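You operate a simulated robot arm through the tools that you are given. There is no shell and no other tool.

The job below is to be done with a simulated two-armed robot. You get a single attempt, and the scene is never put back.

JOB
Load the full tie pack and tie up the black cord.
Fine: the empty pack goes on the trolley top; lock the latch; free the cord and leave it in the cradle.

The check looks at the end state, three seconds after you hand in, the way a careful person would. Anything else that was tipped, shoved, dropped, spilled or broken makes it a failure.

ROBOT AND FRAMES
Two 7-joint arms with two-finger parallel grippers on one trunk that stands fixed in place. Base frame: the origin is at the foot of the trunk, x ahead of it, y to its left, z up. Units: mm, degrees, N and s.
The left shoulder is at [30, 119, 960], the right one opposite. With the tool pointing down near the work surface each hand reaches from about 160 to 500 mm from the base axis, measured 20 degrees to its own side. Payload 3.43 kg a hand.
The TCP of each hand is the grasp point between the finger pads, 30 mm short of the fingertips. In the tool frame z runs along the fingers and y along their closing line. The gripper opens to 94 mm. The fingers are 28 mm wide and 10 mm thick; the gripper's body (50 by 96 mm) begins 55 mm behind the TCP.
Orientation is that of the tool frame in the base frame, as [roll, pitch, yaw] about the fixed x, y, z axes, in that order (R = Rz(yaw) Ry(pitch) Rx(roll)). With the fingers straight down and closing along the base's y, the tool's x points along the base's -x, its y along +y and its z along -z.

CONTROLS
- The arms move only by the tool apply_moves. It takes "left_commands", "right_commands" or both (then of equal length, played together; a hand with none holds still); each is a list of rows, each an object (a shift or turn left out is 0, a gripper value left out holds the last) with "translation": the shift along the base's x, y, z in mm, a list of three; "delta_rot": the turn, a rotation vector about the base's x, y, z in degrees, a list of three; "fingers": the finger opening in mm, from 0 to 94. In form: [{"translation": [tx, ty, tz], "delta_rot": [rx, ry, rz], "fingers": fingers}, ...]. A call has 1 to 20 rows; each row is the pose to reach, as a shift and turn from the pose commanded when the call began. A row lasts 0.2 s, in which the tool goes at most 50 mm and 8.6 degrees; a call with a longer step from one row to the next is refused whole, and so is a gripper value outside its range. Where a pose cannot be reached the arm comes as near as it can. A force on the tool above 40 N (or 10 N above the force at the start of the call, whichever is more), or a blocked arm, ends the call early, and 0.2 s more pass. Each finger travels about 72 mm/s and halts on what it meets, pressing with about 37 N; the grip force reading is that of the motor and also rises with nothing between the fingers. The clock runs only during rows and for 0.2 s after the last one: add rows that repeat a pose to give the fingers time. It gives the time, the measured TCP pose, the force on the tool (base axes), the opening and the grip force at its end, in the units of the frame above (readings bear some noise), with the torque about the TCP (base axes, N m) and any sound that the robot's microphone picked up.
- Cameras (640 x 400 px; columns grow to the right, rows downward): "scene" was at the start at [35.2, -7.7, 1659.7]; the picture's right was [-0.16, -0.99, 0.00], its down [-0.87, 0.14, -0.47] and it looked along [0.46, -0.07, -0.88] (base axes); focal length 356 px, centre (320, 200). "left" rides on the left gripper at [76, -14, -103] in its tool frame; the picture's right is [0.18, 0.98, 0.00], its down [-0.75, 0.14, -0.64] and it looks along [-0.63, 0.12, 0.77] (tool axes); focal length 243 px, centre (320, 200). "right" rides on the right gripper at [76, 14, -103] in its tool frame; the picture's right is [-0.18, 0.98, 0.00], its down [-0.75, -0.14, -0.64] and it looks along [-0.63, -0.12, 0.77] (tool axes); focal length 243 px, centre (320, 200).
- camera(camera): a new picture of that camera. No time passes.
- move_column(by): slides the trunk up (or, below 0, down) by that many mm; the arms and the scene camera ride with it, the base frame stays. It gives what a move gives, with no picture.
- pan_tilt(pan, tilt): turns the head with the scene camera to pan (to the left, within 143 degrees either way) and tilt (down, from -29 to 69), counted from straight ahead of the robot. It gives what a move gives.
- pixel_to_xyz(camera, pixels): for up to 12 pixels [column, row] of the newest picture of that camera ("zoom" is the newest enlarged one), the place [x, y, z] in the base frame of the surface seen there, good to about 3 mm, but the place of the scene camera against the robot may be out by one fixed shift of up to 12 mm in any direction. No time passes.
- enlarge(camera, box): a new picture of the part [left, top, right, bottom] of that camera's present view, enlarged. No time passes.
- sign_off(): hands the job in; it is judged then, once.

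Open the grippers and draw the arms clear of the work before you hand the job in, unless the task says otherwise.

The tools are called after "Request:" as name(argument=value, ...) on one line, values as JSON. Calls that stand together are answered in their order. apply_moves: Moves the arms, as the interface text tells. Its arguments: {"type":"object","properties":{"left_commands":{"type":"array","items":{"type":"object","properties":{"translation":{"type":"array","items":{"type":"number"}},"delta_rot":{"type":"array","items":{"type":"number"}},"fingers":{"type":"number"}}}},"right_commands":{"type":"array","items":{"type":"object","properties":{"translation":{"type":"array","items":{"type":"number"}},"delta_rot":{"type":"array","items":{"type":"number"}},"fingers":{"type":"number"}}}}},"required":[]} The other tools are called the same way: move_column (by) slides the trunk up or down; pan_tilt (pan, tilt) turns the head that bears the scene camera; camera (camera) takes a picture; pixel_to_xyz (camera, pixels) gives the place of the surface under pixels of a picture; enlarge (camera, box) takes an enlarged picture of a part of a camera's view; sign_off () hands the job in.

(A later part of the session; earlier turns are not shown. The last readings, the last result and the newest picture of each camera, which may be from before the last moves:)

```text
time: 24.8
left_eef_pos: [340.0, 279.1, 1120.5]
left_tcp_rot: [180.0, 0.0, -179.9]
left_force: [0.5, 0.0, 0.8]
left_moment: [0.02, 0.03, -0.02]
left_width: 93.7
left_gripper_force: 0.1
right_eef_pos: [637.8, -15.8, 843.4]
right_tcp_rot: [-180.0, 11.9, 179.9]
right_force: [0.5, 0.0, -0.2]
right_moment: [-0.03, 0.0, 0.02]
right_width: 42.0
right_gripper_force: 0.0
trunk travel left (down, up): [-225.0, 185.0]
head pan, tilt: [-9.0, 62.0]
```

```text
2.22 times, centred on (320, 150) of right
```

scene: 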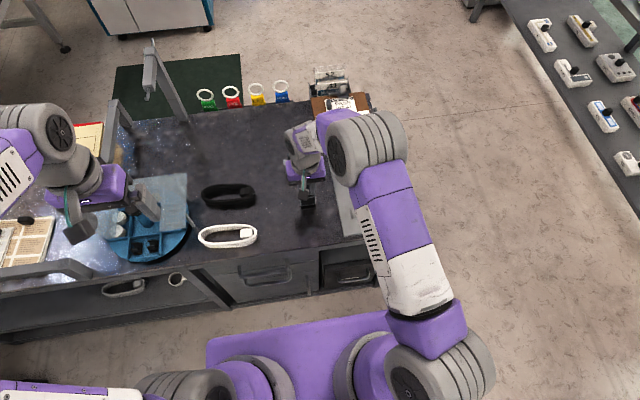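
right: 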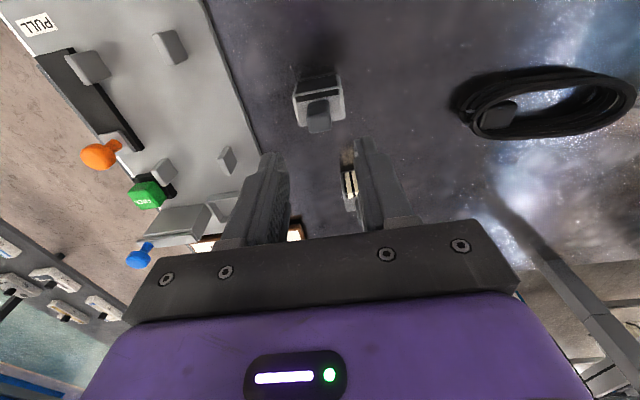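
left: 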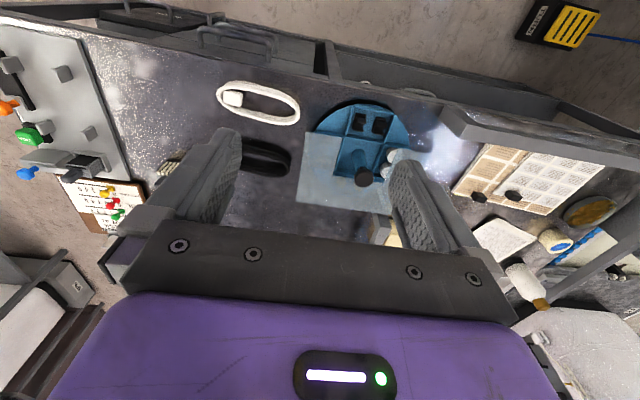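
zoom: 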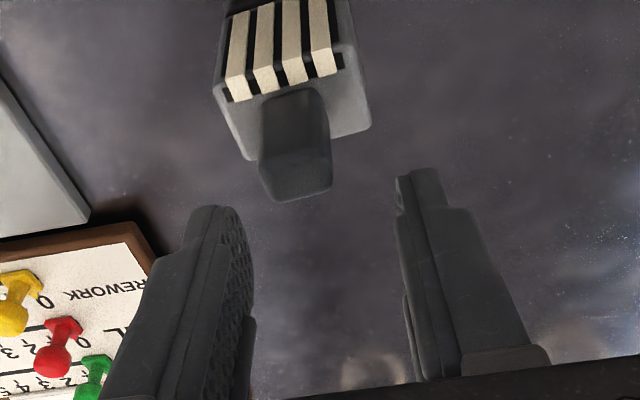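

Reach is fine now. I re-measure the handle from this close view before going down.

Request:
pixel_to_xyz(camera="zoom", pixels=[[265, 150], [328, 150], [295, 150], [270, 195], [325, 188], [295, 120], [220, 100], [345, 70], [250, 155], [368, 125], [297, 175], [310, 140]])

```text
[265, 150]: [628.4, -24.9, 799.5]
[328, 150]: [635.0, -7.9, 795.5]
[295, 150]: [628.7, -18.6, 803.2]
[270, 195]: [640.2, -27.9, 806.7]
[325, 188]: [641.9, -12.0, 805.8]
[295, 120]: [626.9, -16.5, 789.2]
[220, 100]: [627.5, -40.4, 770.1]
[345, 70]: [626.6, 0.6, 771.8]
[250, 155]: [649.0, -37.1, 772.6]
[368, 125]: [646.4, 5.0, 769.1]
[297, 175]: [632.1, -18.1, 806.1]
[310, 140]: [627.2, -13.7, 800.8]
```

The handle centre is about (635.5,-17.5). I adjust slightly and descend to TCP z≈807.

Request:
apply_moves(right_commands=[{"translation": [-4, -1.5, -10]}, {"translation": [-4, -1.5, -22]}, {"translation": [-4, -1.5, -32]}, {"translation": [-4, -1.5, -36]}, {"translation": [-4, -1.5, -36]}])

Request:
enlarge(camera="right", box=[200, 60, 440, 240])

```text
time: 26.0
left_eef_pos: [339.5, 278.0, 1120.7]
left_tcp_rot: [-180.0, -0.1, 179.9]
left_force: [-0.5, 0.4, -0.1]
left_moment: [0.04, -0.05, 0.03]
left_width: 93.7
left_gripper_force: 0.1
right_eef_pos: [634.1, -17.9, 807.3]
right_tcp_rot: [179.9, 11.9, 179.9]
right_force: [0.0, -0.8, -0.3]
right_moment: [0.03, 0.0, 0.01]
right_width: 41.8
right_gripper_force: 0.0
trunk travel left (down, up): [-225.0, 185.0]
head pan, tilt: [-9.0, 62.0]
```

```text
2.22 times, centred on (320, 150) of right
```

zoom: 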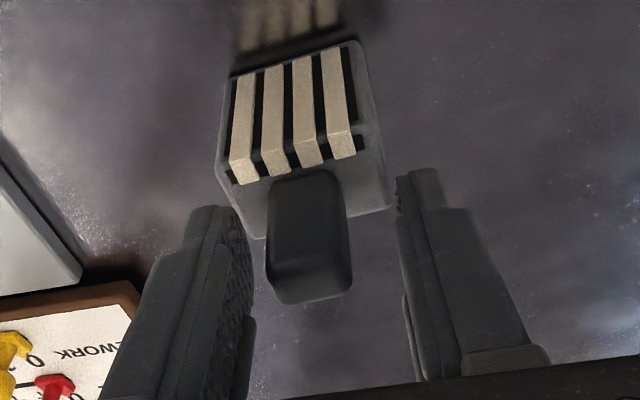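

The view matches the earlier good grasp. I close the fingers.

Request:
apply_moves(right_commands=[{"fingers": 30}, {"fingers": 18}, {"fingers": 10}, {"fingers": 10}])

Request:
enlarge(camera="right", box=[200, 60, 440, 240])

```text
time: 27.0
left_eef_pos: [338.4, 278.2, 1121.2]
left_tcp_rot: [179.9, 0.0, -179.9]
left_force: [0.3, 0.1, 1.0]
left_moment: [-0.01, 0.0, -0.01]
left_width: 93.8
left_gripper_force: 0.0
right_eef_pos: [633.8, -18.0, 807.4]
right_tcp_rot: [179.9, 12.0, 179.9]
right_force: [1.1, -0.5, 1.2]
right_moment: [-0.07, -0.01, 0.01]
right_width: 19.3
right_gripper_force: 37.1
trunk travel left (down, up): [-225.0, 185.0]
head pan, tilt: [-9.0, 62.0]
```

```text
2.22 times, centred on (320, 150) of right
```

zoom: 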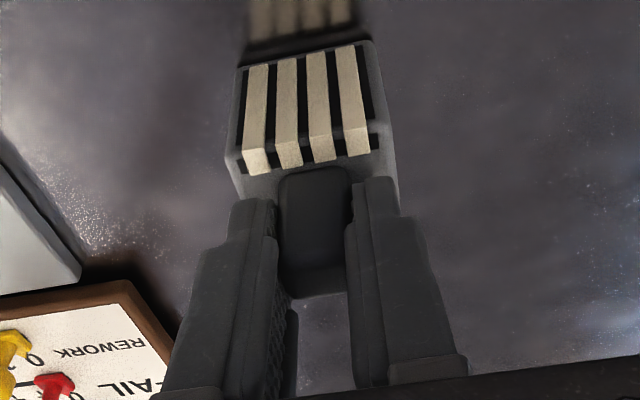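

Gripped (19.3 mm, no side force). I lift to about 885 and carry it over to hover above the pocket.

Request:
apply_moves(right_commands=[{"translation": [0, 0, 10]}, {"translation": [0, 0, 30]}, {"translation": [0, 0, 55]}, {"translation": [0, 0, 75]}, {"translation": [1, -25, 78]}, {"translation": [2, -60, 78]}, {"translation": [4, -95, 78]}, {"translation": [5, -130, 78]}, {"translation": [6, -160, 78]}, {"translation": [7, -176, 78]}, {"translation": [7, -176, 78]}])

Request:
enlarge(camera="right", box=[200, 20, 440, 200])

Request:
enlarge(camera="scene", box=[310, 100, 400, 180])

```text
time: 29.4
left_eef_pos: [338.6, 278.8, 1120.3]
left_tcp_rot: [-180.0, -0.1, 180.0]
left_force: [-0.3, -0.4, 0.2]
left_moment: [0.01, 0.03, -0.02]
left_width: 94.2
left_gripper_force: 0.1
right_eef_pos: [638.3, -195.0, 886.3]
right_tcp_rot: [179.9, 11.9, 179.8]
right_force: [0.3, 0.1, -0.4]
right_moment: [0.02, 0.01, 0.0]
right_width: 19.6
right_gripper_force: 36.9
trunk travel left (down, up): [-225.0, 185.0]
head pan, tilt: [-9.0, 62.0]
```

```text
2.22 times, centred on (320, 110) of right
```

zoom: 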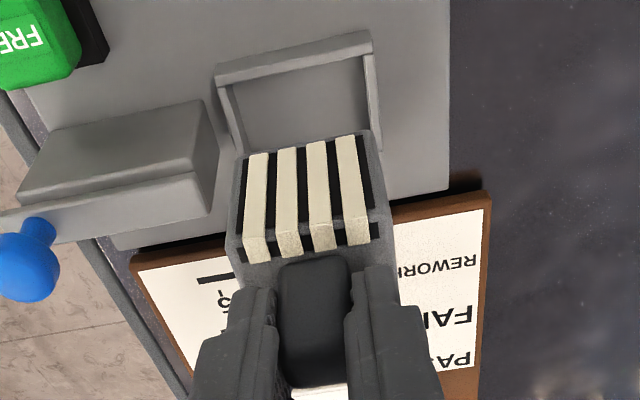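

```text
5.00 times, centred on (355, 140) of scene
```

zoom: 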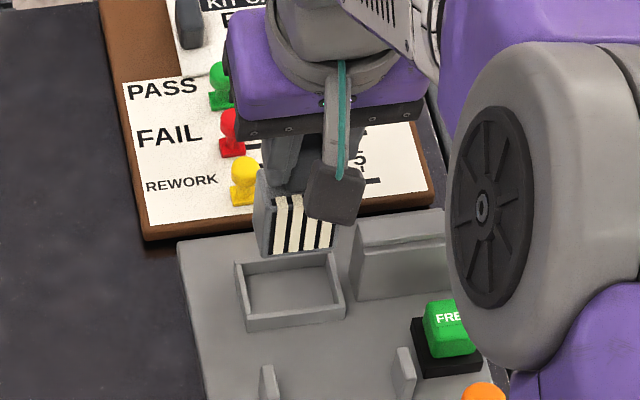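

I measure the pocket walls from both cameras and the pack's front-face edges from the hand camera.

Request:
pixel_to_xyz(camera="scene", pixels=[[350, 156], [357, 155], [364, 154], [351, 162], [359, 161], [371, 160], [348, 153], [375, 157], [346, 150], [366, 145], [360, 152], [345, 171]])

Request:
pixel_to_xyz(camera="zoom", pixels=[[275, 253], [320, 249], [242, 262], [240, 290], [338, 280], [345, 310], [245, 320], [280, 312], [330, 303], [290, 260]])

Request:
pixel_to_xyz(camera="right", pixels=[[290, 50], [350, 40], [303, 57], [340, 50], [302, 68], [341, 60], [310, 88], [355, 75], [306, 84], [336, 76], [320, 50], [367, 85]])

```text
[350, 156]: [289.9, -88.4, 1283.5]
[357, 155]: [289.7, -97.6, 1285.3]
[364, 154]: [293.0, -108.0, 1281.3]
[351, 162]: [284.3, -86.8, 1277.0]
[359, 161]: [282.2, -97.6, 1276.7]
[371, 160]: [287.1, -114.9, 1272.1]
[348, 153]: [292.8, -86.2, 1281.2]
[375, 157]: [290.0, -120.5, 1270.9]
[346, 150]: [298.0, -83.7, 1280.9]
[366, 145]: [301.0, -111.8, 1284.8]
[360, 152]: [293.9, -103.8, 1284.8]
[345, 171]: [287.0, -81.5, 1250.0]
```

```text
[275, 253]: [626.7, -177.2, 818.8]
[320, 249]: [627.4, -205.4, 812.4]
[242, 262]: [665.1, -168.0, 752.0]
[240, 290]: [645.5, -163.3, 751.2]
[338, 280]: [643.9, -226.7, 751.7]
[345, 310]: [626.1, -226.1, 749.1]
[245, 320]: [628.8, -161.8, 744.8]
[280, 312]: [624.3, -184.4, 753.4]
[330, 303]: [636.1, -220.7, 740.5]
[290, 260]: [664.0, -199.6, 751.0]
```

```text
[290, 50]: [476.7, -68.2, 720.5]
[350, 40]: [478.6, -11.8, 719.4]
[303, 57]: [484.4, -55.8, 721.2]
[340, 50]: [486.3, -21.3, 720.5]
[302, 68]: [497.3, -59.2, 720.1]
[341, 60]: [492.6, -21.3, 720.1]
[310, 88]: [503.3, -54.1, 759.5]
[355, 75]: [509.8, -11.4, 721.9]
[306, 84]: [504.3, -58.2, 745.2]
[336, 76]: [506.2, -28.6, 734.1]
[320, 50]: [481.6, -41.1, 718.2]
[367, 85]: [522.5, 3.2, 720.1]
```

The scene and right coordinates were taken on older pictures; only the zoom values count. I take a fresh enlarged right view and query it.

Request:
enlarge(camera="right", box=[250, 20, 410, 130])

```text
3.64 times, centred on (330, 75) of right
```

zoom: 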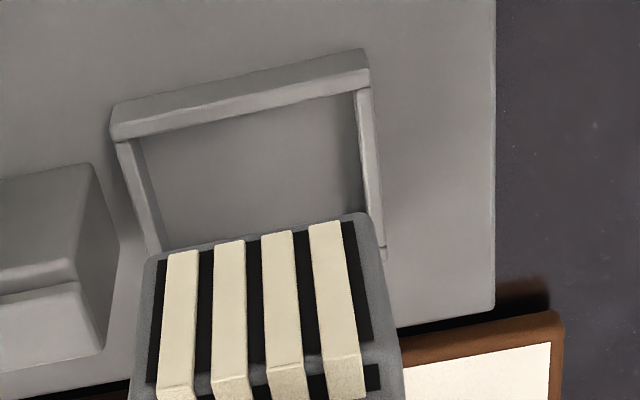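

Request:
pixel_to_xyz(camera="zoom", pixels=[[115, 108], [367, 55], [130, 134], [362, 82], [127, 145], [150, 225], [372, 120], [380, 240], [150, 262], [262, 238], [365, 218], [380, 252]])

Request:
pixel_to_xyz(camera="zoom", pixels=[[140, 390], [255, 245], [205, 255], [355, 225], [140, 150], [352, 105], [240, 125], [370, 330], [152, 280], [158, 245], [360, 160], [300, 220]])

```text
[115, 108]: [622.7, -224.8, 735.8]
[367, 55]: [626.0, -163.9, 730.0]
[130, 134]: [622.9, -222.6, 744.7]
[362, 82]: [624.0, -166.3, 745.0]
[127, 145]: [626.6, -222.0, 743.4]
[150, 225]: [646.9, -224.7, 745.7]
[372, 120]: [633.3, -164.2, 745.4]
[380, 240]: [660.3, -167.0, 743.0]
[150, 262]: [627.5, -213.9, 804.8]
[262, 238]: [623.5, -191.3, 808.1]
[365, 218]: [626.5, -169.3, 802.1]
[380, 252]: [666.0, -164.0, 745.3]
```

```text
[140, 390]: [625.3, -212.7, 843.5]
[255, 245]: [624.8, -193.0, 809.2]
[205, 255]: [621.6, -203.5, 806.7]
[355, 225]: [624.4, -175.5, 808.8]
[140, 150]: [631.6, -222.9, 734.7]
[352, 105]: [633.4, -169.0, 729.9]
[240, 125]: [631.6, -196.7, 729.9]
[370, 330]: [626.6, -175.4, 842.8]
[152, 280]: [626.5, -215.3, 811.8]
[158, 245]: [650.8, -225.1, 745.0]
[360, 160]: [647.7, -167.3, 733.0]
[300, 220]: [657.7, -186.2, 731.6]
```

The pack's front face is at x≈625.5, the pocket spans 621.5–666 outer, and its centre is y≈-194.3. I shift +2.5 mm in x and +0.7 in y and lower to just above the pocket walls.

Request:
apply_moves(right_commands=[{"translation": [2.5, 0.7, -10]}, {"translation": [2.5, 0.7, -25]}, {"translation": [2.5, 0.7, -40]}, {"translation": [2.5, 0.7, -49]}, {"translation": [2.5, 0.7, -49]}])

Request:
enlarge(camera="right", box=[250, 20, 410, 130])

Request:
enlarge(camera="scene", box=[330, 120, 390, 170])

```text
time: 30.6
left_eef_pos: [339.2, 279.0, 1121.2]
left_tcp_rot: [-180.0, 0.0, 179.9]
left_force: [0.2, -0.2, -0.4]
left_moment: [0.0, 0.01, -0.04]
left_width: 94.2
left_gripper_force: 0.0
right_eef_pos: [644.0, -194.6, 837.2]
right_tcp_rot: [179.9, 11.9, 179.9]
right_force: [0.8, -0.3, -1.5]
right_moment: [-0.01, 0.01, 0.01]
right_width: 19.3
right_gripper_force: 37.4
trunk travel left (down, up): [-225.0, 185.0]
head pan, tilt: [-9.0, 62.0]
```

```text
3.64 times, centred on (330, 75) of right
```

zoom: 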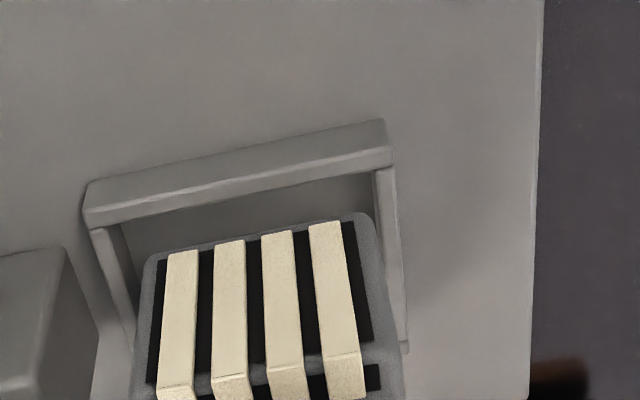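

```text
8.00 times, centred on (360, 145) of scene
```

zoom: 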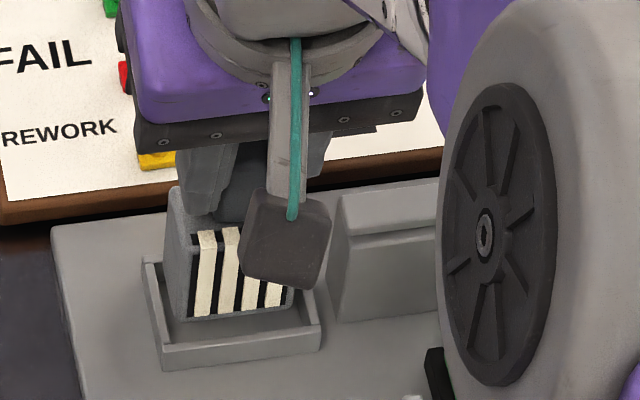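

I measure pack bottom edge and pocket inner edges in this closer view for the final centring.

Request:
enlarge(camera="right", box=[265, 45, 365, 115])

```text
5.71 times, centred on (315, 80) of right
```

zoom: 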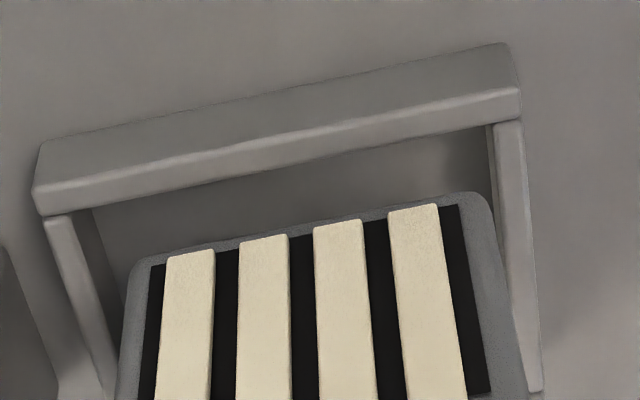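

The pack sits about 1.5 mm too far back and 1.3 mm too far left within roughly 4 mm of clearance per side. I correct that and lower into the pocket slowly.

Request:
apply_moves(right_commands=[{"translation": [-1.5, -1.3, 0]}, {"translation": [-1.5, -1.3, -4]}, {"translation": [-1.5, -1.3, -8]}, {"translation": [-1.5, -1.3, -12]}, {"translation": [-1.5, -1.3, -15]}, {"translation": [-1.5, -1.3, -17]}, {"translation": [-1.5, -1.3, -17]}])

Request:
enlarge(camera="right", box=[265, 25, 385, 115])

Request:
enlarge(camera="scene", box=[330, 120, 390, 170])

```text
time: 32.2
left_eef_pos: [338.5, 279.8, 1119.9]
left_tcp_rot: [180.0, 0.0, -179.9]
left_force: [0.5, -0.2, 0.0]
left_moment: [-0.04, -0.02, 0.0]
left_width: 93.9
left_gripper_force: 0.0
right_eef_pos: [641.7, -196.2, 819.7]
right_tcp_rot: [179.9, 11.8, 179.8]
right_force: [0.0, -0.1, -0.6]
right_moment: [0.04, 0.01, 0.04]
right_width: 19.7
right_gripper_force: 37.0
trunk travel left (down, up): [-225.0, 185.0]
head pan, tilt: [-9.0, 62.0]
```

```text
4.44 times, centred on (325, 70) of right
```

zoom: 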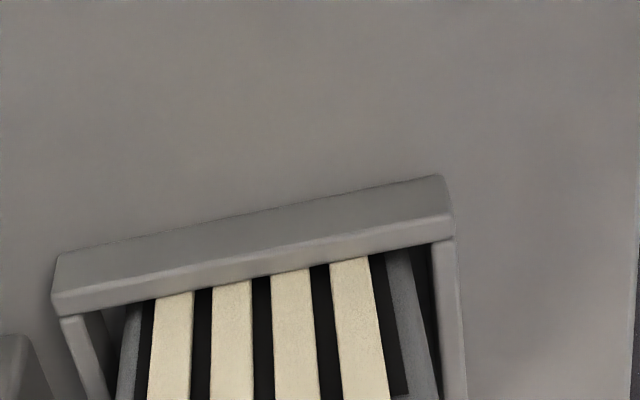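

```text
8.00 times, centred on (360, 145) of scene
```

zoom: 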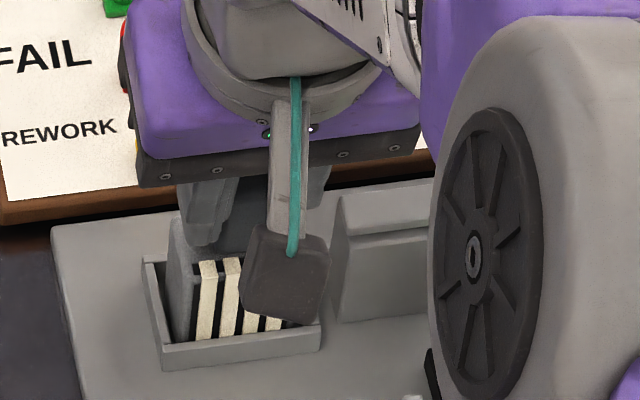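

It is inside the pocket with even gaps. I lower the last 2–3 mm to contact.

Request:
apply_moves(right_commands=[{"translation": [0, 0, -1.5]}, {"translation": [0, 0, -2.5]}, {"translation": [0, 0, -3]}, {"translation": [0, 0, -3]}])

```text
time: 33.2
left_eef_pos: [338.1, 279.8, 1120.2]
left_tcp_rot: [-180.0, 0.1, -180.0]
left_force: [-0.2, 0.4, 0.5]
left_moment: [-0.03, -0.01, -0.01]
left_width: 94.2
left_gripper_force: 0.0
right_eef_pos: [642.0, -195.6, 817.5]
right_tcp_rot: [-179.9, 12.1, 179.8]
right_force: [-2.5, -1.8, 9.7]
right_moment: [-0.12, 0.33, 0.03]
right_width: 19.3
right_gripper_force: 37.2
trunk travel left (down, up): [-225.0, 185.0]
head pan, tilt: [-9.0, 62.0]
```

Contact at z 817.5, exactly the predicted seat. I open to 40 mm and rise.

Request:
apply_moves(right_commands=[{"translation": [0, 0, 0.5], "fingers": 26}, {"translation": [0, 0, 0.5], "fingers": 38}, {"translation": [0, 0, 0.5], "fingers": 38}, {"translation": [0, 0, 12], "fingers": 38}, {"translation": [-5, 0, 35], "fingers": 38}, {"translation": [-5, 0, 60], "fingers": 38}, {"translation": [-5, 0, 80], "fingers": 38}, {"translation": [-5, 0, 80], "fingers": 38}])

Request:
camera(camera="right")

Request:
enlarge(camera="right", box=[230, 10, 390, 110])

```text
time: 35.0
left_eef_pos: [339.5, 279.7, 1120.6]
left_tcp_rot: [-179.9, 0.0, -179.9]
left_force: [-0.1, 0.7, 0.3]
left_moment: [0.02, 0.02, 0.0]
left_width: 93.9
left_gripper_force: 0.0
right_eef_pos: [634.9, -195.1, 897.5]
right_tcp_rot: [-180.0, 11.8, 179.9]
right_force: [-0.5, -0.6, -0.8]
right_moment: [0.03, -0.01, 0.02]
right_width: 37.9
right_gripper_force: 0.0
trunk travel left (down, up): [-225.0, 185.0]
head pan, tilt: [-9.0, 62.0]
```

```text
taken
```

right: 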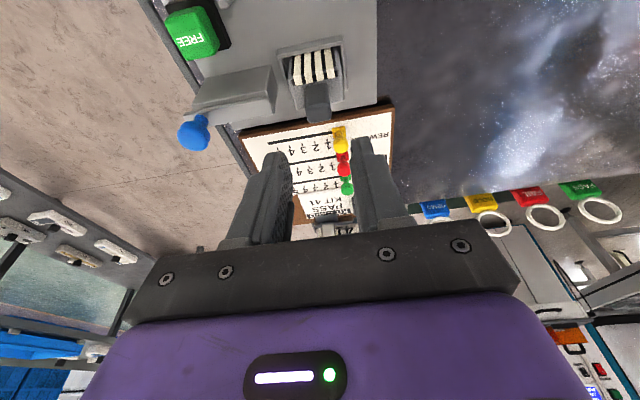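

```text
4.00 times, centred on (310, 60) of right
```

zoom: 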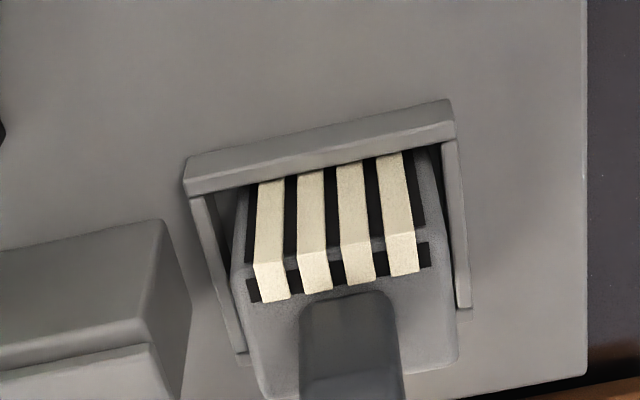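

The full pack stands in the pocket with ties facing forward. Now I measure the blue knob at (194,132) and the bar to lock the latch.

Request:
enlarge(camera="right", box=[160, 60, 320, 160])

Request:
pixel_to_xyz(camera="right", pixels=[[194, 132], [194, 142], [185, 132], [205, 130], [200, 118], [215, 112], [262, 102], [195, 125]])

```text
4.00 times, centred on (240, 110) of right
```

zoom: 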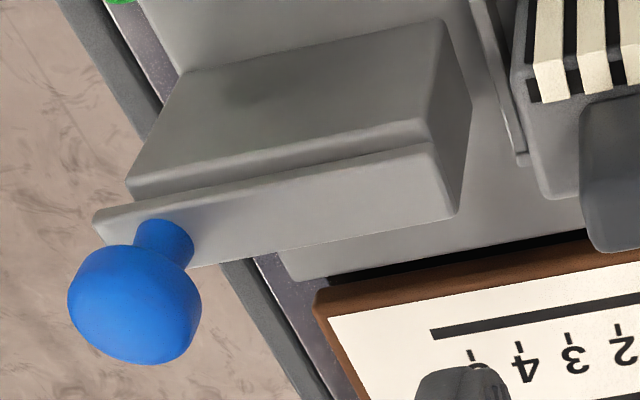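

```text
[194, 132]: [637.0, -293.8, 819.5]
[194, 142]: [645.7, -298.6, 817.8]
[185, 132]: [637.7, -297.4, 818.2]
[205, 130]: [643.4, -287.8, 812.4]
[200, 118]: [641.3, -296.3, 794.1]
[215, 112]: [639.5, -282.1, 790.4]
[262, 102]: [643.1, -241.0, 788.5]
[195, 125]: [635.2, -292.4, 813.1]
```

The knob centre is about (643,-296), its top at 820. I move over it, keeping the 12° tilt and opening to 60 mm, then descend.

Request:
apply_moves(right_commands=[{"translation": [0, -30, 0], "fingers": 50}, {"translation": [2, -65, 0], "fingers": 60}, {"translation": [5, -100, -5], "fingers": 60}, {"translation": [5, -101, -30], "fingers": 60}, {"translation": [5, -101, -50], "fingers": 60}, {"translation": [5, -101, -50], "fingers": 60}])

Request:
camera(camera="right")

```text
time: 36.4
left_eef_pos: [338.3, 278.0, 1119.9]
left_tcp_rot: [-180.0, 0.1, 179.9]
left_force: [0.8, 0.1, 0.5]
left_moment: [-0.02, -0.03, 0.0]
left_width: 94.0
left_gripper_force: 0.1
right_eef_pos: [641.5, -296.5, 846.3]
right_tcp_rot: [-180.0, 11.9, 179.9]
right_force: [-0.5, 0.2, 0.0]
right_moment: [0.03, 0.02, -0.04]
right_width: 60.2
right_gripper_force: 0.1
trunk travel left (down, up): [-225.0, 185.0]
head pan, tilt: [-9.0, 62.0]
```

```text
taken
```

right: 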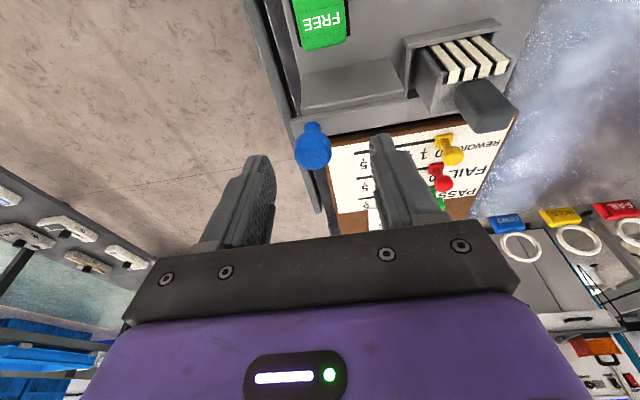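

The knob at (313,147) is centred between the fingers. I go down 22 mm and close.

Request:
apply_moves(right_commands=[{"translation": [0, 0, -12], "fingers": 60}, {"translation": [0, 0, -22], "fingers": 60}, {"translation": [0, 0, -22], "fingers": 40}, {"translation": [0, 0, -22], "fingers": 22}, {"translation": [0, 0, -22], "fingers": 16}, {"translation": [0, 0, -22], "fingers": 16}])

Request:
enlarge(camera="right", box=[200, 30, 480, 230])

```text
time: 37.8
left_eef_pos: [340.0, 278.4, 1121.7]
left_tcp_rot: [-180.0, 0.0, 179.9]
left_force: [-0.1, 0.4, 0.2]
left_moment: [-0.05, 0.02, -0.03]
left_width: 93.8
left_gripper_force: 0.0
right_eef_pos: [642.3, -296.5, 825.8]
right_tcp_rot: [180.0, 12.0, 179.9]
right_force: [0.8, -0.7, -0.5]
right_moment: [0.02, -0.16, 0.01]
right_width: 22.5
right_gripper_force: 45.3
trunk travel left (down, up): [-225.0, 185.0]
head pan, tilt: [-9.0, 62.0]
```

```text
2.00 times, centred on (340, 130) of right
```

zoom: 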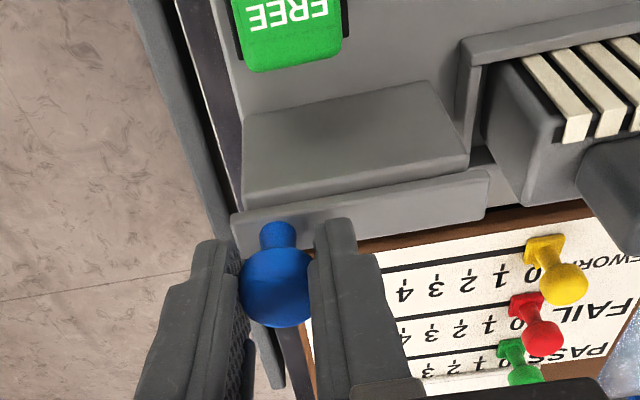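

The knob is held (22.5 mm). I slide the bolt left (+y) in small steps towards its original place at y≈-271.

Request:
apply_moves(right_commands=[{"translation": [0, 5, 0]}, {"translation": [0, 10, 0]}, {"translation": [0, 15, 0]}, {"translation": [0, 20, 0]}, {"translation": [0, 24, 0]}, {"translation": [0, 26, 0]}, {"translation": [0, 26, 0]}])

Request:
enlarge(camera="right", box=[200, 30, 480, 230])

```text
time: 39.4
left_eef_pos: [339.3, 278.2, 1120.8]
left_tcp_rot: [-179.9, 0.0, -179.9]
left_force: [-0.3, 0.4, 0.8]
left_moment: [-0.01, 0.01, -0.01]
left_width: 93.9
left_gripper_force: 0.1
right_eef_pos: [641.2, -271.8, 823.6]
right_tcp_rot: [-179.9, 12.0, 179.8]
right_force: [0.7, -9.9, 0.7]
right_moment: [-0.29, 0.33, -0.07]
right_width: 22.7
right_gripper_force: 45.3
trunk travel left (down, up): [-225.0, 185.0]
head pan, tilt: [-9.0, 62.0]
```

```text
2.00 times, centred on (340, 130) of right
```

zoom: 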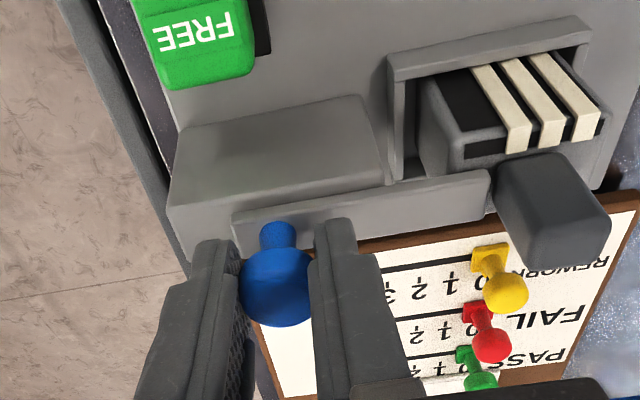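

The bolt is back at y -271.8 with end-stop resistance (-9.9 N), and one tie has been fed off the pack. I release the knob and rise.

Request:
apply_moves(right_commands=[{"translation": [0, -1, 0], "fingers": 40}, {"translation": [0, -1, 0], "fingers": 60}, {"translation": [0, -1, 0], "fingers": 60}, {"translation": [0, -1, 25], "fingers": 60}, {"translation": [-5, 0, 55], "fingers": 60}, {"translation": [-10, 0, 85], "fingers": 60}, {"translation": [-10, 0, 85], "fingers": 60}])

Request:
camera(camera="right")

Request:
enlarge(camera="right", box=[220, 0, 460, 150])

```text
time: 41.0
left_eef_pos: [339.2, 278.6, 1120.0]
left_tcp_rot: [-180.0, 0.0, -179.9]
left_force: [0.2, 0.0, -0.3]
left_moment: [-0.02, 0.04, 0.03]
left_width: 94.1
left_gripper_force: 0.1
right_eef_pos: [633.1, -268.5, 909.0]
right_tcp_rot: [179.9, 11.9, 179.9]
right_force: [0.0, -0.3, -0.8]
right_moment: [-0.02, 0.02, 0.0]
right_width: 60.1
right_gripper_force: 0.0
trunk travel left (down, up): [-225.0, 185.0]
head pan, tilt: [-9.0, 62.0]
```

```text
taken
```

right: 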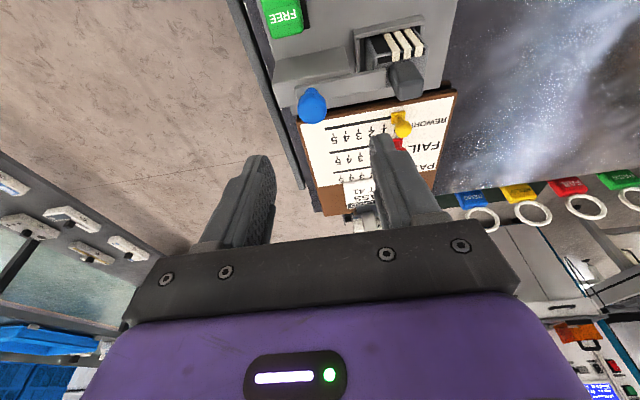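

```text
2.67 times, centred on (340, 75) of right
```

zoom: 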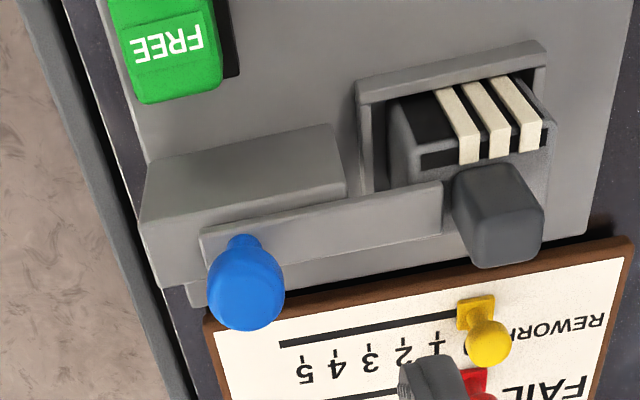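

The latch is locked over the pack's shoulder, with three ties remaining in the pack. Next comes the black cord; I bring the left hand over it to look and draw the right hand back.

Request:
apply_moves(left_commands=[{"translation": [30, -10, -30]}, {"translation": [65, -30, -60]}, {"translation": [100, -50, -90]}, {"translation": [135, -70, -120]}, {"translation": [165, -85, -150]}, {"translation": [180, -95, -170]}, {"translation": [180, -95, -170]}], right_commands=[{"translation": [-30, -10, 20], "delta_rot": [0, 6, 0]}, {"translation": [-65, -15, 45], "delta_rot": [0, 11.9, 0]}, {"translation": [-100, -20, 70], "delta_rot": [0, 11.9, 0]}, {"translation": [-135, -20, 90], "delta_rot": [0, 11.9, 0]}, {"translation": [-165, -20, 90], "delta_rot": [0, 11.9, 0]}, {"translation": [-190, -20, 90], "delta_rot": [0, 11.9, 0]}, {"translation": [-190, -20, 90], "delta_rot": [0, 11.9, 0]}])

Request:
camera(camera="left")

Request:
camera(camera="right")

Request:
camera(camera="scene")

```text
refused: row 2 steps farther than a row can; nothing moved
```

```text
taken
```

left: 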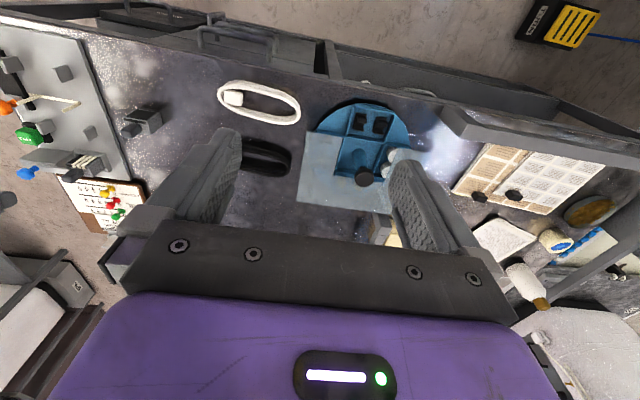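

```text
taken
```

right: 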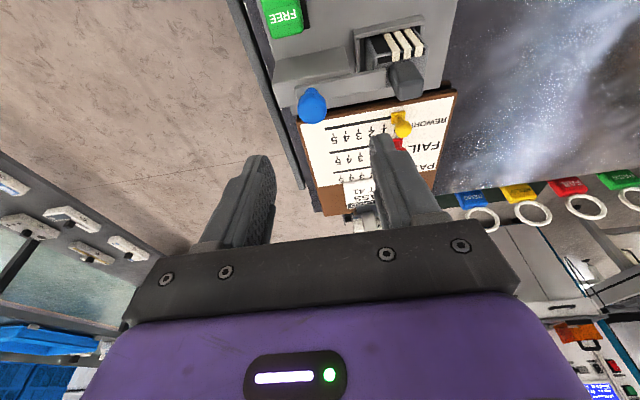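

```text
taken
```

scene: 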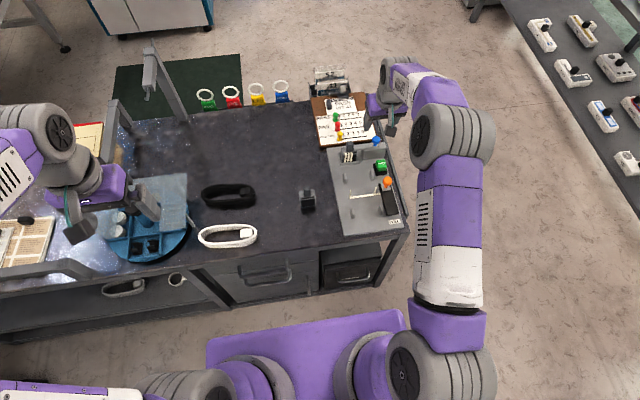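

A step was too long, so nothing moved. The scene now shows a white tie laid across the cradle at (365,195). I repeat the moves with smaller steps.

Request:
apply_moves(left_commands=[{"translation": [25, -10, -20]}, {"translation": [50, -20, -45]}, {"translation": [75, -35, -70]}, {"translation": [100, -50, -95]}, {"translation": [125, -65, -120]}, {"translation": [150, -80, -145]}, {"translation": [170, -90, -165]}, {"translation": [180, -95, -170]}, {"translation": [180, -95, -170]}], right_commands=[{"translation": [-25, -5, 15], "delta_rot": [0, 6, 0]}, {"translation": [-50, -10, 30], "delta_rot": [0, 11.9, 0]}, {"translation": [-75, -15, 45], "delta_rot": [0, 11.9, 0]}, {"translation": [-100, -20, 60], "delta_rot": [0, 11.9, 0]}, {"translation": [-125, -20, 75], "delta_rot": [0, 11.9, 0]}, {"translation": [-150, -20, 90], "delta_rot": [0, 11.9, 0]}, {"translation": [-175, -20, 90], "delta_rot": [0, 11.9, 0]}, {"translation": [-190, -20, 90], "delta_rot": [0, 11.9, 0]}, {"translation": [-190, -20, 90], "delta_rot": [0, 11.9, 0]}])

Request:
camera(camera="left")

Request:
camera(camera="right")

Request:
camera(camera="scene")

```text
time: 43.0
left_eef_pos: [520.1, 182.9, 950.8]
left_tcp_rot: [-180.0, 0.0, -179.9]
left_force: [-0.2, -0.6, -0.2]
left_moment: [0.0, -0.01, 0.04]
left_width: 94.0
left_gripper_force: 0.0
right_eef_pos: [442.3, -288.2, 1000.9]
right_tcp_rot: [-180.0, 0.0, 179.9]
right_force: [0.3, 0.0, 1.0]
right_moment: [0.0, 0.0, 0.01]
right_width: 60.0
right_gripper_force: 0.0
trunk travel left (down, up): [-225.0, 185.0]
head pan, tilt: [-9.0, 62.0]
```

```text
taken
```

left: 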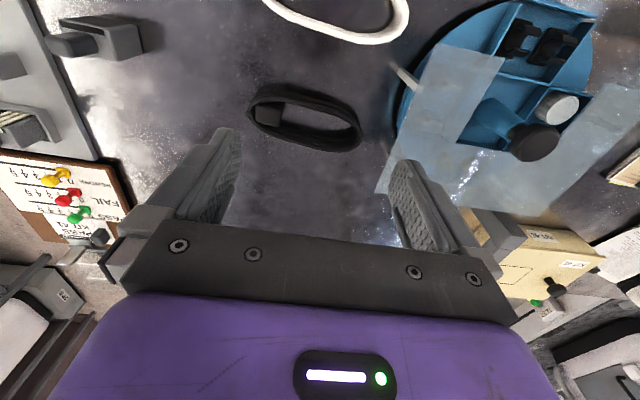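

```text
taken
```

right: 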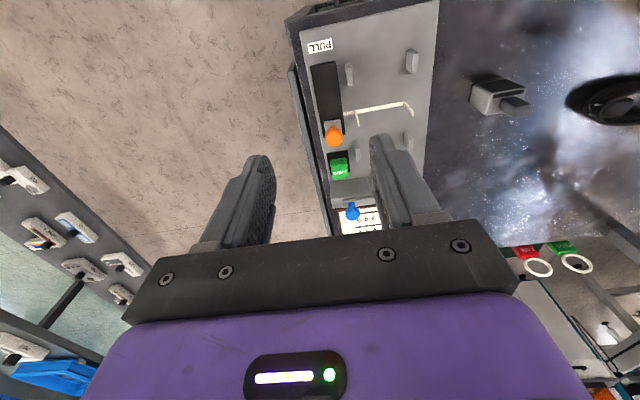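

```text
taken
```

scene: 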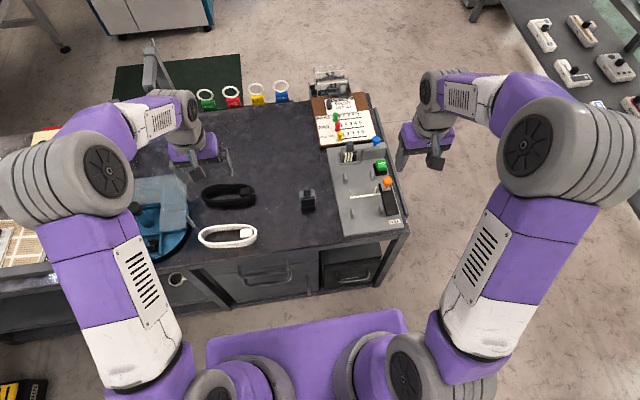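

I zoom in on the cradle with its tie and on the black cord.

Request:
enlarge(camera="right", box=[290, 0, 450, 190])

Request:
pixel_to_xyz(camera="right", pixels=[[348, 72], [411, 60], [352, 140], [408, 135], [343, 112], [375, 107], [405, 102], [357, 115], [410, 110], [334, 137], [338, 166], [327, 90]])

Request:
enlarge(camera="left", box=[230, 60, 390, 170])

Request:
pixel_to_xyz(camera="left", pixels=[[250, 103], [275, 88], [320, 95], [357, 115], [358, 140], [320, 148], [280, 138], [252, 120], [268, 115], [300, 118], [330, 125], [340, 105]])

```text
2.11 times, centred on (370, 95) of right
```

zoom: 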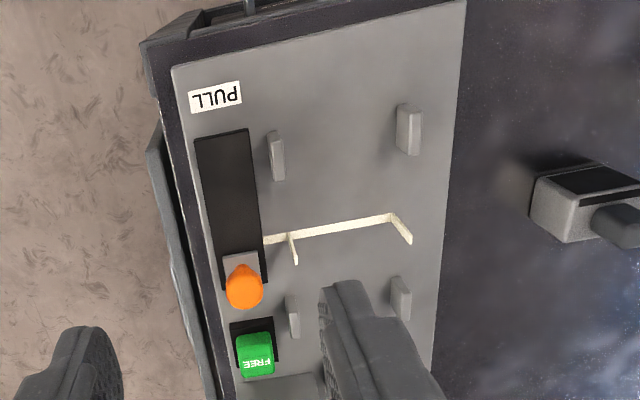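

```text
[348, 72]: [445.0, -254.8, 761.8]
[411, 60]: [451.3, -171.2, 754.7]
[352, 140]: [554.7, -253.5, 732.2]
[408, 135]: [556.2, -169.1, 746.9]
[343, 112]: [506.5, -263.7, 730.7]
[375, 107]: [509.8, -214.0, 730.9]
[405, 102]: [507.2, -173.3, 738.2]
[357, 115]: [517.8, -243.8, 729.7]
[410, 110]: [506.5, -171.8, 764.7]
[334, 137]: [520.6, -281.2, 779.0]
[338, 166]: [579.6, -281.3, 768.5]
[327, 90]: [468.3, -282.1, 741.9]
```

```text
3.64 times, centred on (310, 115) of left
```

zoom: 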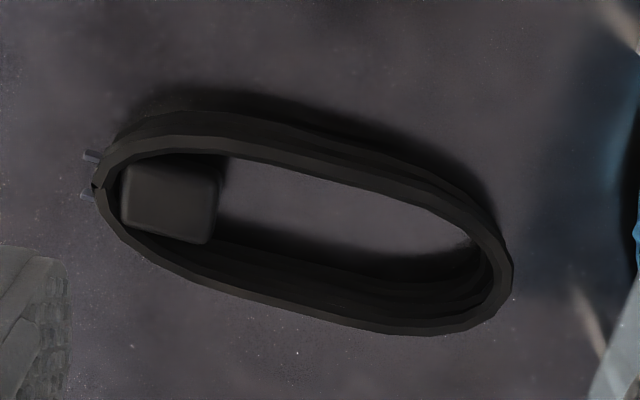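

```text
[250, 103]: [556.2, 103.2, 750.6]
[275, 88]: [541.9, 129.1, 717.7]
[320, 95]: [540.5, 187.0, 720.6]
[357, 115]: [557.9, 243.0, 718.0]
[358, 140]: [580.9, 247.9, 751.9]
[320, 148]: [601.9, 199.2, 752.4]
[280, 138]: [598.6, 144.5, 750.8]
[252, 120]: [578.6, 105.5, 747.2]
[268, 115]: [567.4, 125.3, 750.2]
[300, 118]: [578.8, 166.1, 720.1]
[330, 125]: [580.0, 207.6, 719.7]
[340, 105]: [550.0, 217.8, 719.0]
```

The black coil spans y≈103–249, x≈543–602, z 720–752, with its plug at the right end. The tie lies as a U at x≈507 with uprights near y -244 and -172. I measure the posts and tie more closely before choosing the grip.

Request:
enlarge(camera="right", box=[310, 40, 430, 150])

Request:
enlarge(camera="scene", box=[330, 150, 410, 230])

```text
3.64 times, centred on (370, 95) of right
```

zoom: 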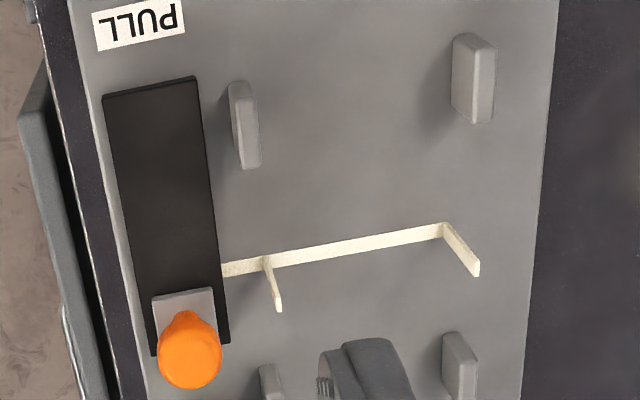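

```text
5.00 times, centred on (370, 190) of scene
```

zoom: 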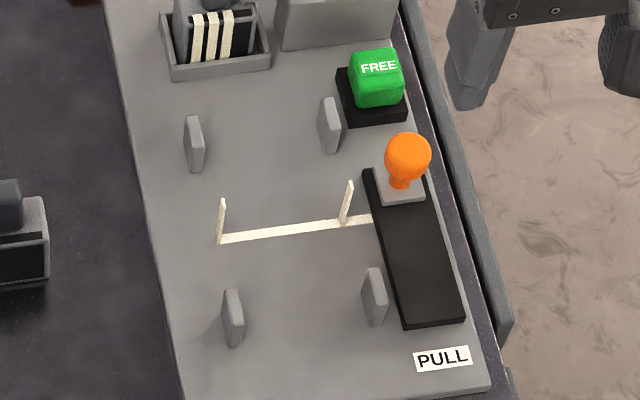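

Request:
pixel_to_xyz(camera="zoom", pixels=[[190, 118], [196, 168], [328, 101], [334, 150], [232, 292], [237, 344], [374, 272], [379, 322], [222, 202], [220, 240], [349, 184], [344, 222]])

Request:
enlarge(camera="right", box=[310, 40, 430, 150])

Request:
pixel_to_xyz(camera="zoom", pixels=[[455, 42], [485, 42], [472, 120], [230, 88], [247, 165], [240, 120], [445, 228], [476, 272], [268, 258], [280, 308], [460, 340], [265, 370]])

Request:
pixel_to_xyz(camera="left", pixels=[[390, 75], [405, 80], [400, 115], [400, 150], [390, 185], [440, 120], [500, 100], [530, 145], [470, 70], [420, 60], [555, 105], [480, 200]])

```text
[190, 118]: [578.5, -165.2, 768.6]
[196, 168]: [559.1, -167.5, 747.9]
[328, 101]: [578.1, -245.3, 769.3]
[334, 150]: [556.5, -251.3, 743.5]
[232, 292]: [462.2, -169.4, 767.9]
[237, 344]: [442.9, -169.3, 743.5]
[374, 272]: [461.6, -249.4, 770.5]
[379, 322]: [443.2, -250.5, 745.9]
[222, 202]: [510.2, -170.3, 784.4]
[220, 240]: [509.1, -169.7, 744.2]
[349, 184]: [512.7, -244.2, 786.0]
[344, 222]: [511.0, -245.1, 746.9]
```

```text
3.64 times, centred on (370, 95) of right
```

zoom: 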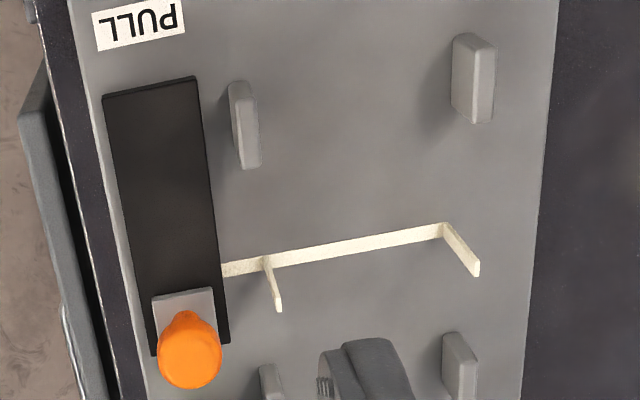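

```text
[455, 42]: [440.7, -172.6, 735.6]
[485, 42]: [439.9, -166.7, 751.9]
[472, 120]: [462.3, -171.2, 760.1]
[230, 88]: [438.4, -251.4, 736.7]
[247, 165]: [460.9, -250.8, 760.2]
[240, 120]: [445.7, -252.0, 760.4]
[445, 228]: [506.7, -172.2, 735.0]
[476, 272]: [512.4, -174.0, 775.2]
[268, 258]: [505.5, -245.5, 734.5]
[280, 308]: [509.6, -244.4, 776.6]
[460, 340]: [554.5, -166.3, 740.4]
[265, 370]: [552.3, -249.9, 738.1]
```

```text
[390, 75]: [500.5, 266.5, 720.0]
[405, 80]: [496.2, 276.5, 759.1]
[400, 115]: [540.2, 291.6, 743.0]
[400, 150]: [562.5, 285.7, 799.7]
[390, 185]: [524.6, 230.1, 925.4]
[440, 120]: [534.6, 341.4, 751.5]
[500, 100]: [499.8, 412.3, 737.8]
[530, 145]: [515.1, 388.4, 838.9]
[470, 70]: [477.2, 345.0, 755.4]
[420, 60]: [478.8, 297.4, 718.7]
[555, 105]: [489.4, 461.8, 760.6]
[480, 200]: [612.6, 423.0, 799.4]
```

Posts are at x 440–462 and 553–576, inner y about -247 to -173; the tie's uprights are at x≈508, y -245 and -172.5. The cord should be centred near (508,-209), turned 90°. I measure the coil rim closely.

Request:
enlarge(camera="left", box=[235, 70, 375, 165])

```text
4.21 times, centred on (305, 118) of left
```

zoom: 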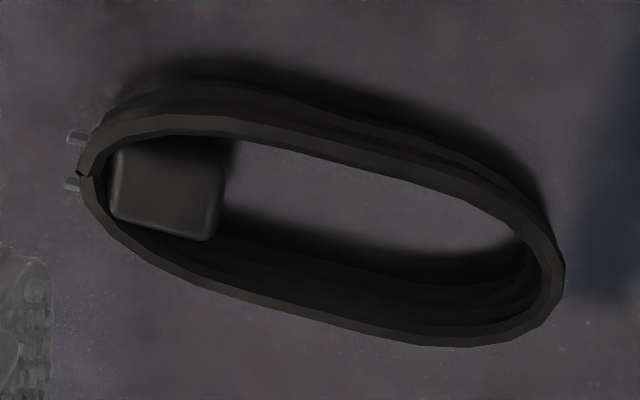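

Request:
pixel_to_xyz(camera="zoom", pixels=[[200, 122], [300, 138], [400, 167], [480, 195], [200, 278], [300, 312], [400, 335], [480, 338], [85, 175], [558, 265], [165, 185], [70, 185]])

Request:
pixel_to_xyz(camera="zoom", pixels=[[200, 95], [300, 112], [400, 143], [210, 250], [300, 290], [400, 315], [540, 240], [545, 290], [95, 150], [110, 225], [165, 215], [125, 160]])

```text
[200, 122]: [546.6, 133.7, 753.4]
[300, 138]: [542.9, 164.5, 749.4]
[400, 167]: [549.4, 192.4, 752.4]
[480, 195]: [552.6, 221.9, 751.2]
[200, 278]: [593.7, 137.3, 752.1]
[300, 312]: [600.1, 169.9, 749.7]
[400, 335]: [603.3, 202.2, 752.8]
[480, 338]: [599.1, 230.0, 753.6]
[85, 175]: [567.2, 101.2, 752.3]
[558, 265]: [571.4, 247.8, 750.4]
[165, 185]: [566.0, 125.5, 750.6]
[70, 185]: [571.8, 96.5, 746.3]
```

```text
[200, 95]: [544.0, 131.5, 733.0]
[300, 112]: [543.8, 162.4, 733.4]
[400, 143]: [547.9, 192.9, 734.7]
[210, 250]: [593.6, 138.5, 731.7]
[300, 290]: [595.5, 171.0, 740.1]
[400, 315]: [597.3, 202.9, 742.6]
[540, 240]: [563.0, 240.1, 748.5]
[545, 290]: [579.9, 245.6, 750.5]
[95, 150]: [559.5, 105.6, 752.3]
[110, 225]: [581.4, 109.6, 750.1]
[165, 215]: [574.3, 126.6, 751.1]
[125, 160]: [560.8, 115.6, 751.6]
```

Coil centre ≈ (573,174.5), yawed about -3°, 148 × 62 mm, 32 mm tall. I first move the right arm well away to the right and check that the left hand can reach over the cradle.

Request:
apply_moves(right_commands=[{"translation": [-20, -30, 10]}, {"translation": [-40, -60, 20]}, {"translation": [-60, -90, 30]}, {"translation": [-80, -120, 40]}, {"translation": [-100, -150, 40]}, {"translation": [-120, -180, 40]}, {"translation": [-120, -190, 40]}])

Request:
apply_moves(left_commands=[{"translation": [-10, -45, 0], "fingers": 90}, {"translation": [-20, -90, 0]}, {"translation": [-30, -135, 0]}, {"translation": [-36, -180, 0]}, {"translation": [-36, -225, 0]}, {"translation": [-36, -270, 0]}, {"translation": [-36, -315, 0]}, {"translation": [-36, -360, 0]}, {"translation": [-36, -392, 0]}, {"translation": [-36, -392, 0]}])

Request:
camera(camera="left")

Request:
camera(camera="scene")

```text
time: 44.6
left_eef_pos: [519.4, 183.8, 950.3]
left_tcp_rot: [-180.0, 0.0, 180.0]
left_force: [-0.2, 0.6, 1.0]
left_moment: [-0.01, 0.0, 0.01]
left_width: 94.1
left_gripper_force: 0.0
right_eef_pos: [322.2, -480.3, 1037.0]
right_tcp_rot: [180.0, 0.0, 179.8]
right_force: [-0.3, -0.2, 0.5]
right_moment: [0.02, -0.01, 0.01]
right_width: 60.0
right_gripper_force: 0.1
trunk travel left (down, up): [-225.0, 185.0]
head pan, tilt: [-9.0, 62.0]
```

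```text
time: 46.8
left_eef_pos: [483.2, -205.6, 950.2]
left_tcp_rot: [180.0, 0.0, -180.0]
left_force: [0.4, 0.1, 1.4]
left_moment: [-0.01, -0.05, 0.06]
left_width: 90.3
left_gripper_force: 0.1
right_eef_pos: [321.7, -480.1, 1038.0]
right_tcp_rot: [-180.0, 0.0, 179.9]
right_force: [0.2, 1.2, -0.4]
right_moment: [0.0, -0.03, 0.0]
right_width: 60.1
right_gripper_force: 0.0
trunk travel left (down, up): [-225.0, 185.0]
head pan, tilt: [-9.0, 62.0]
```

```text
taken
```

left: 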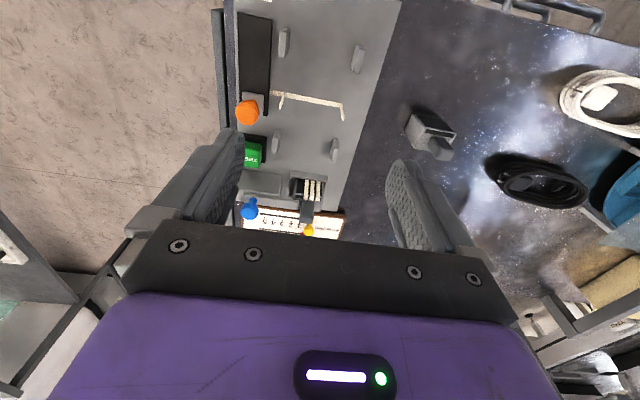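

```text
taken
```

scene: 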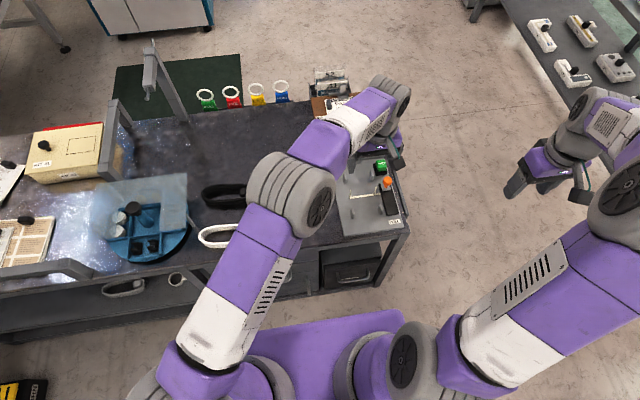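

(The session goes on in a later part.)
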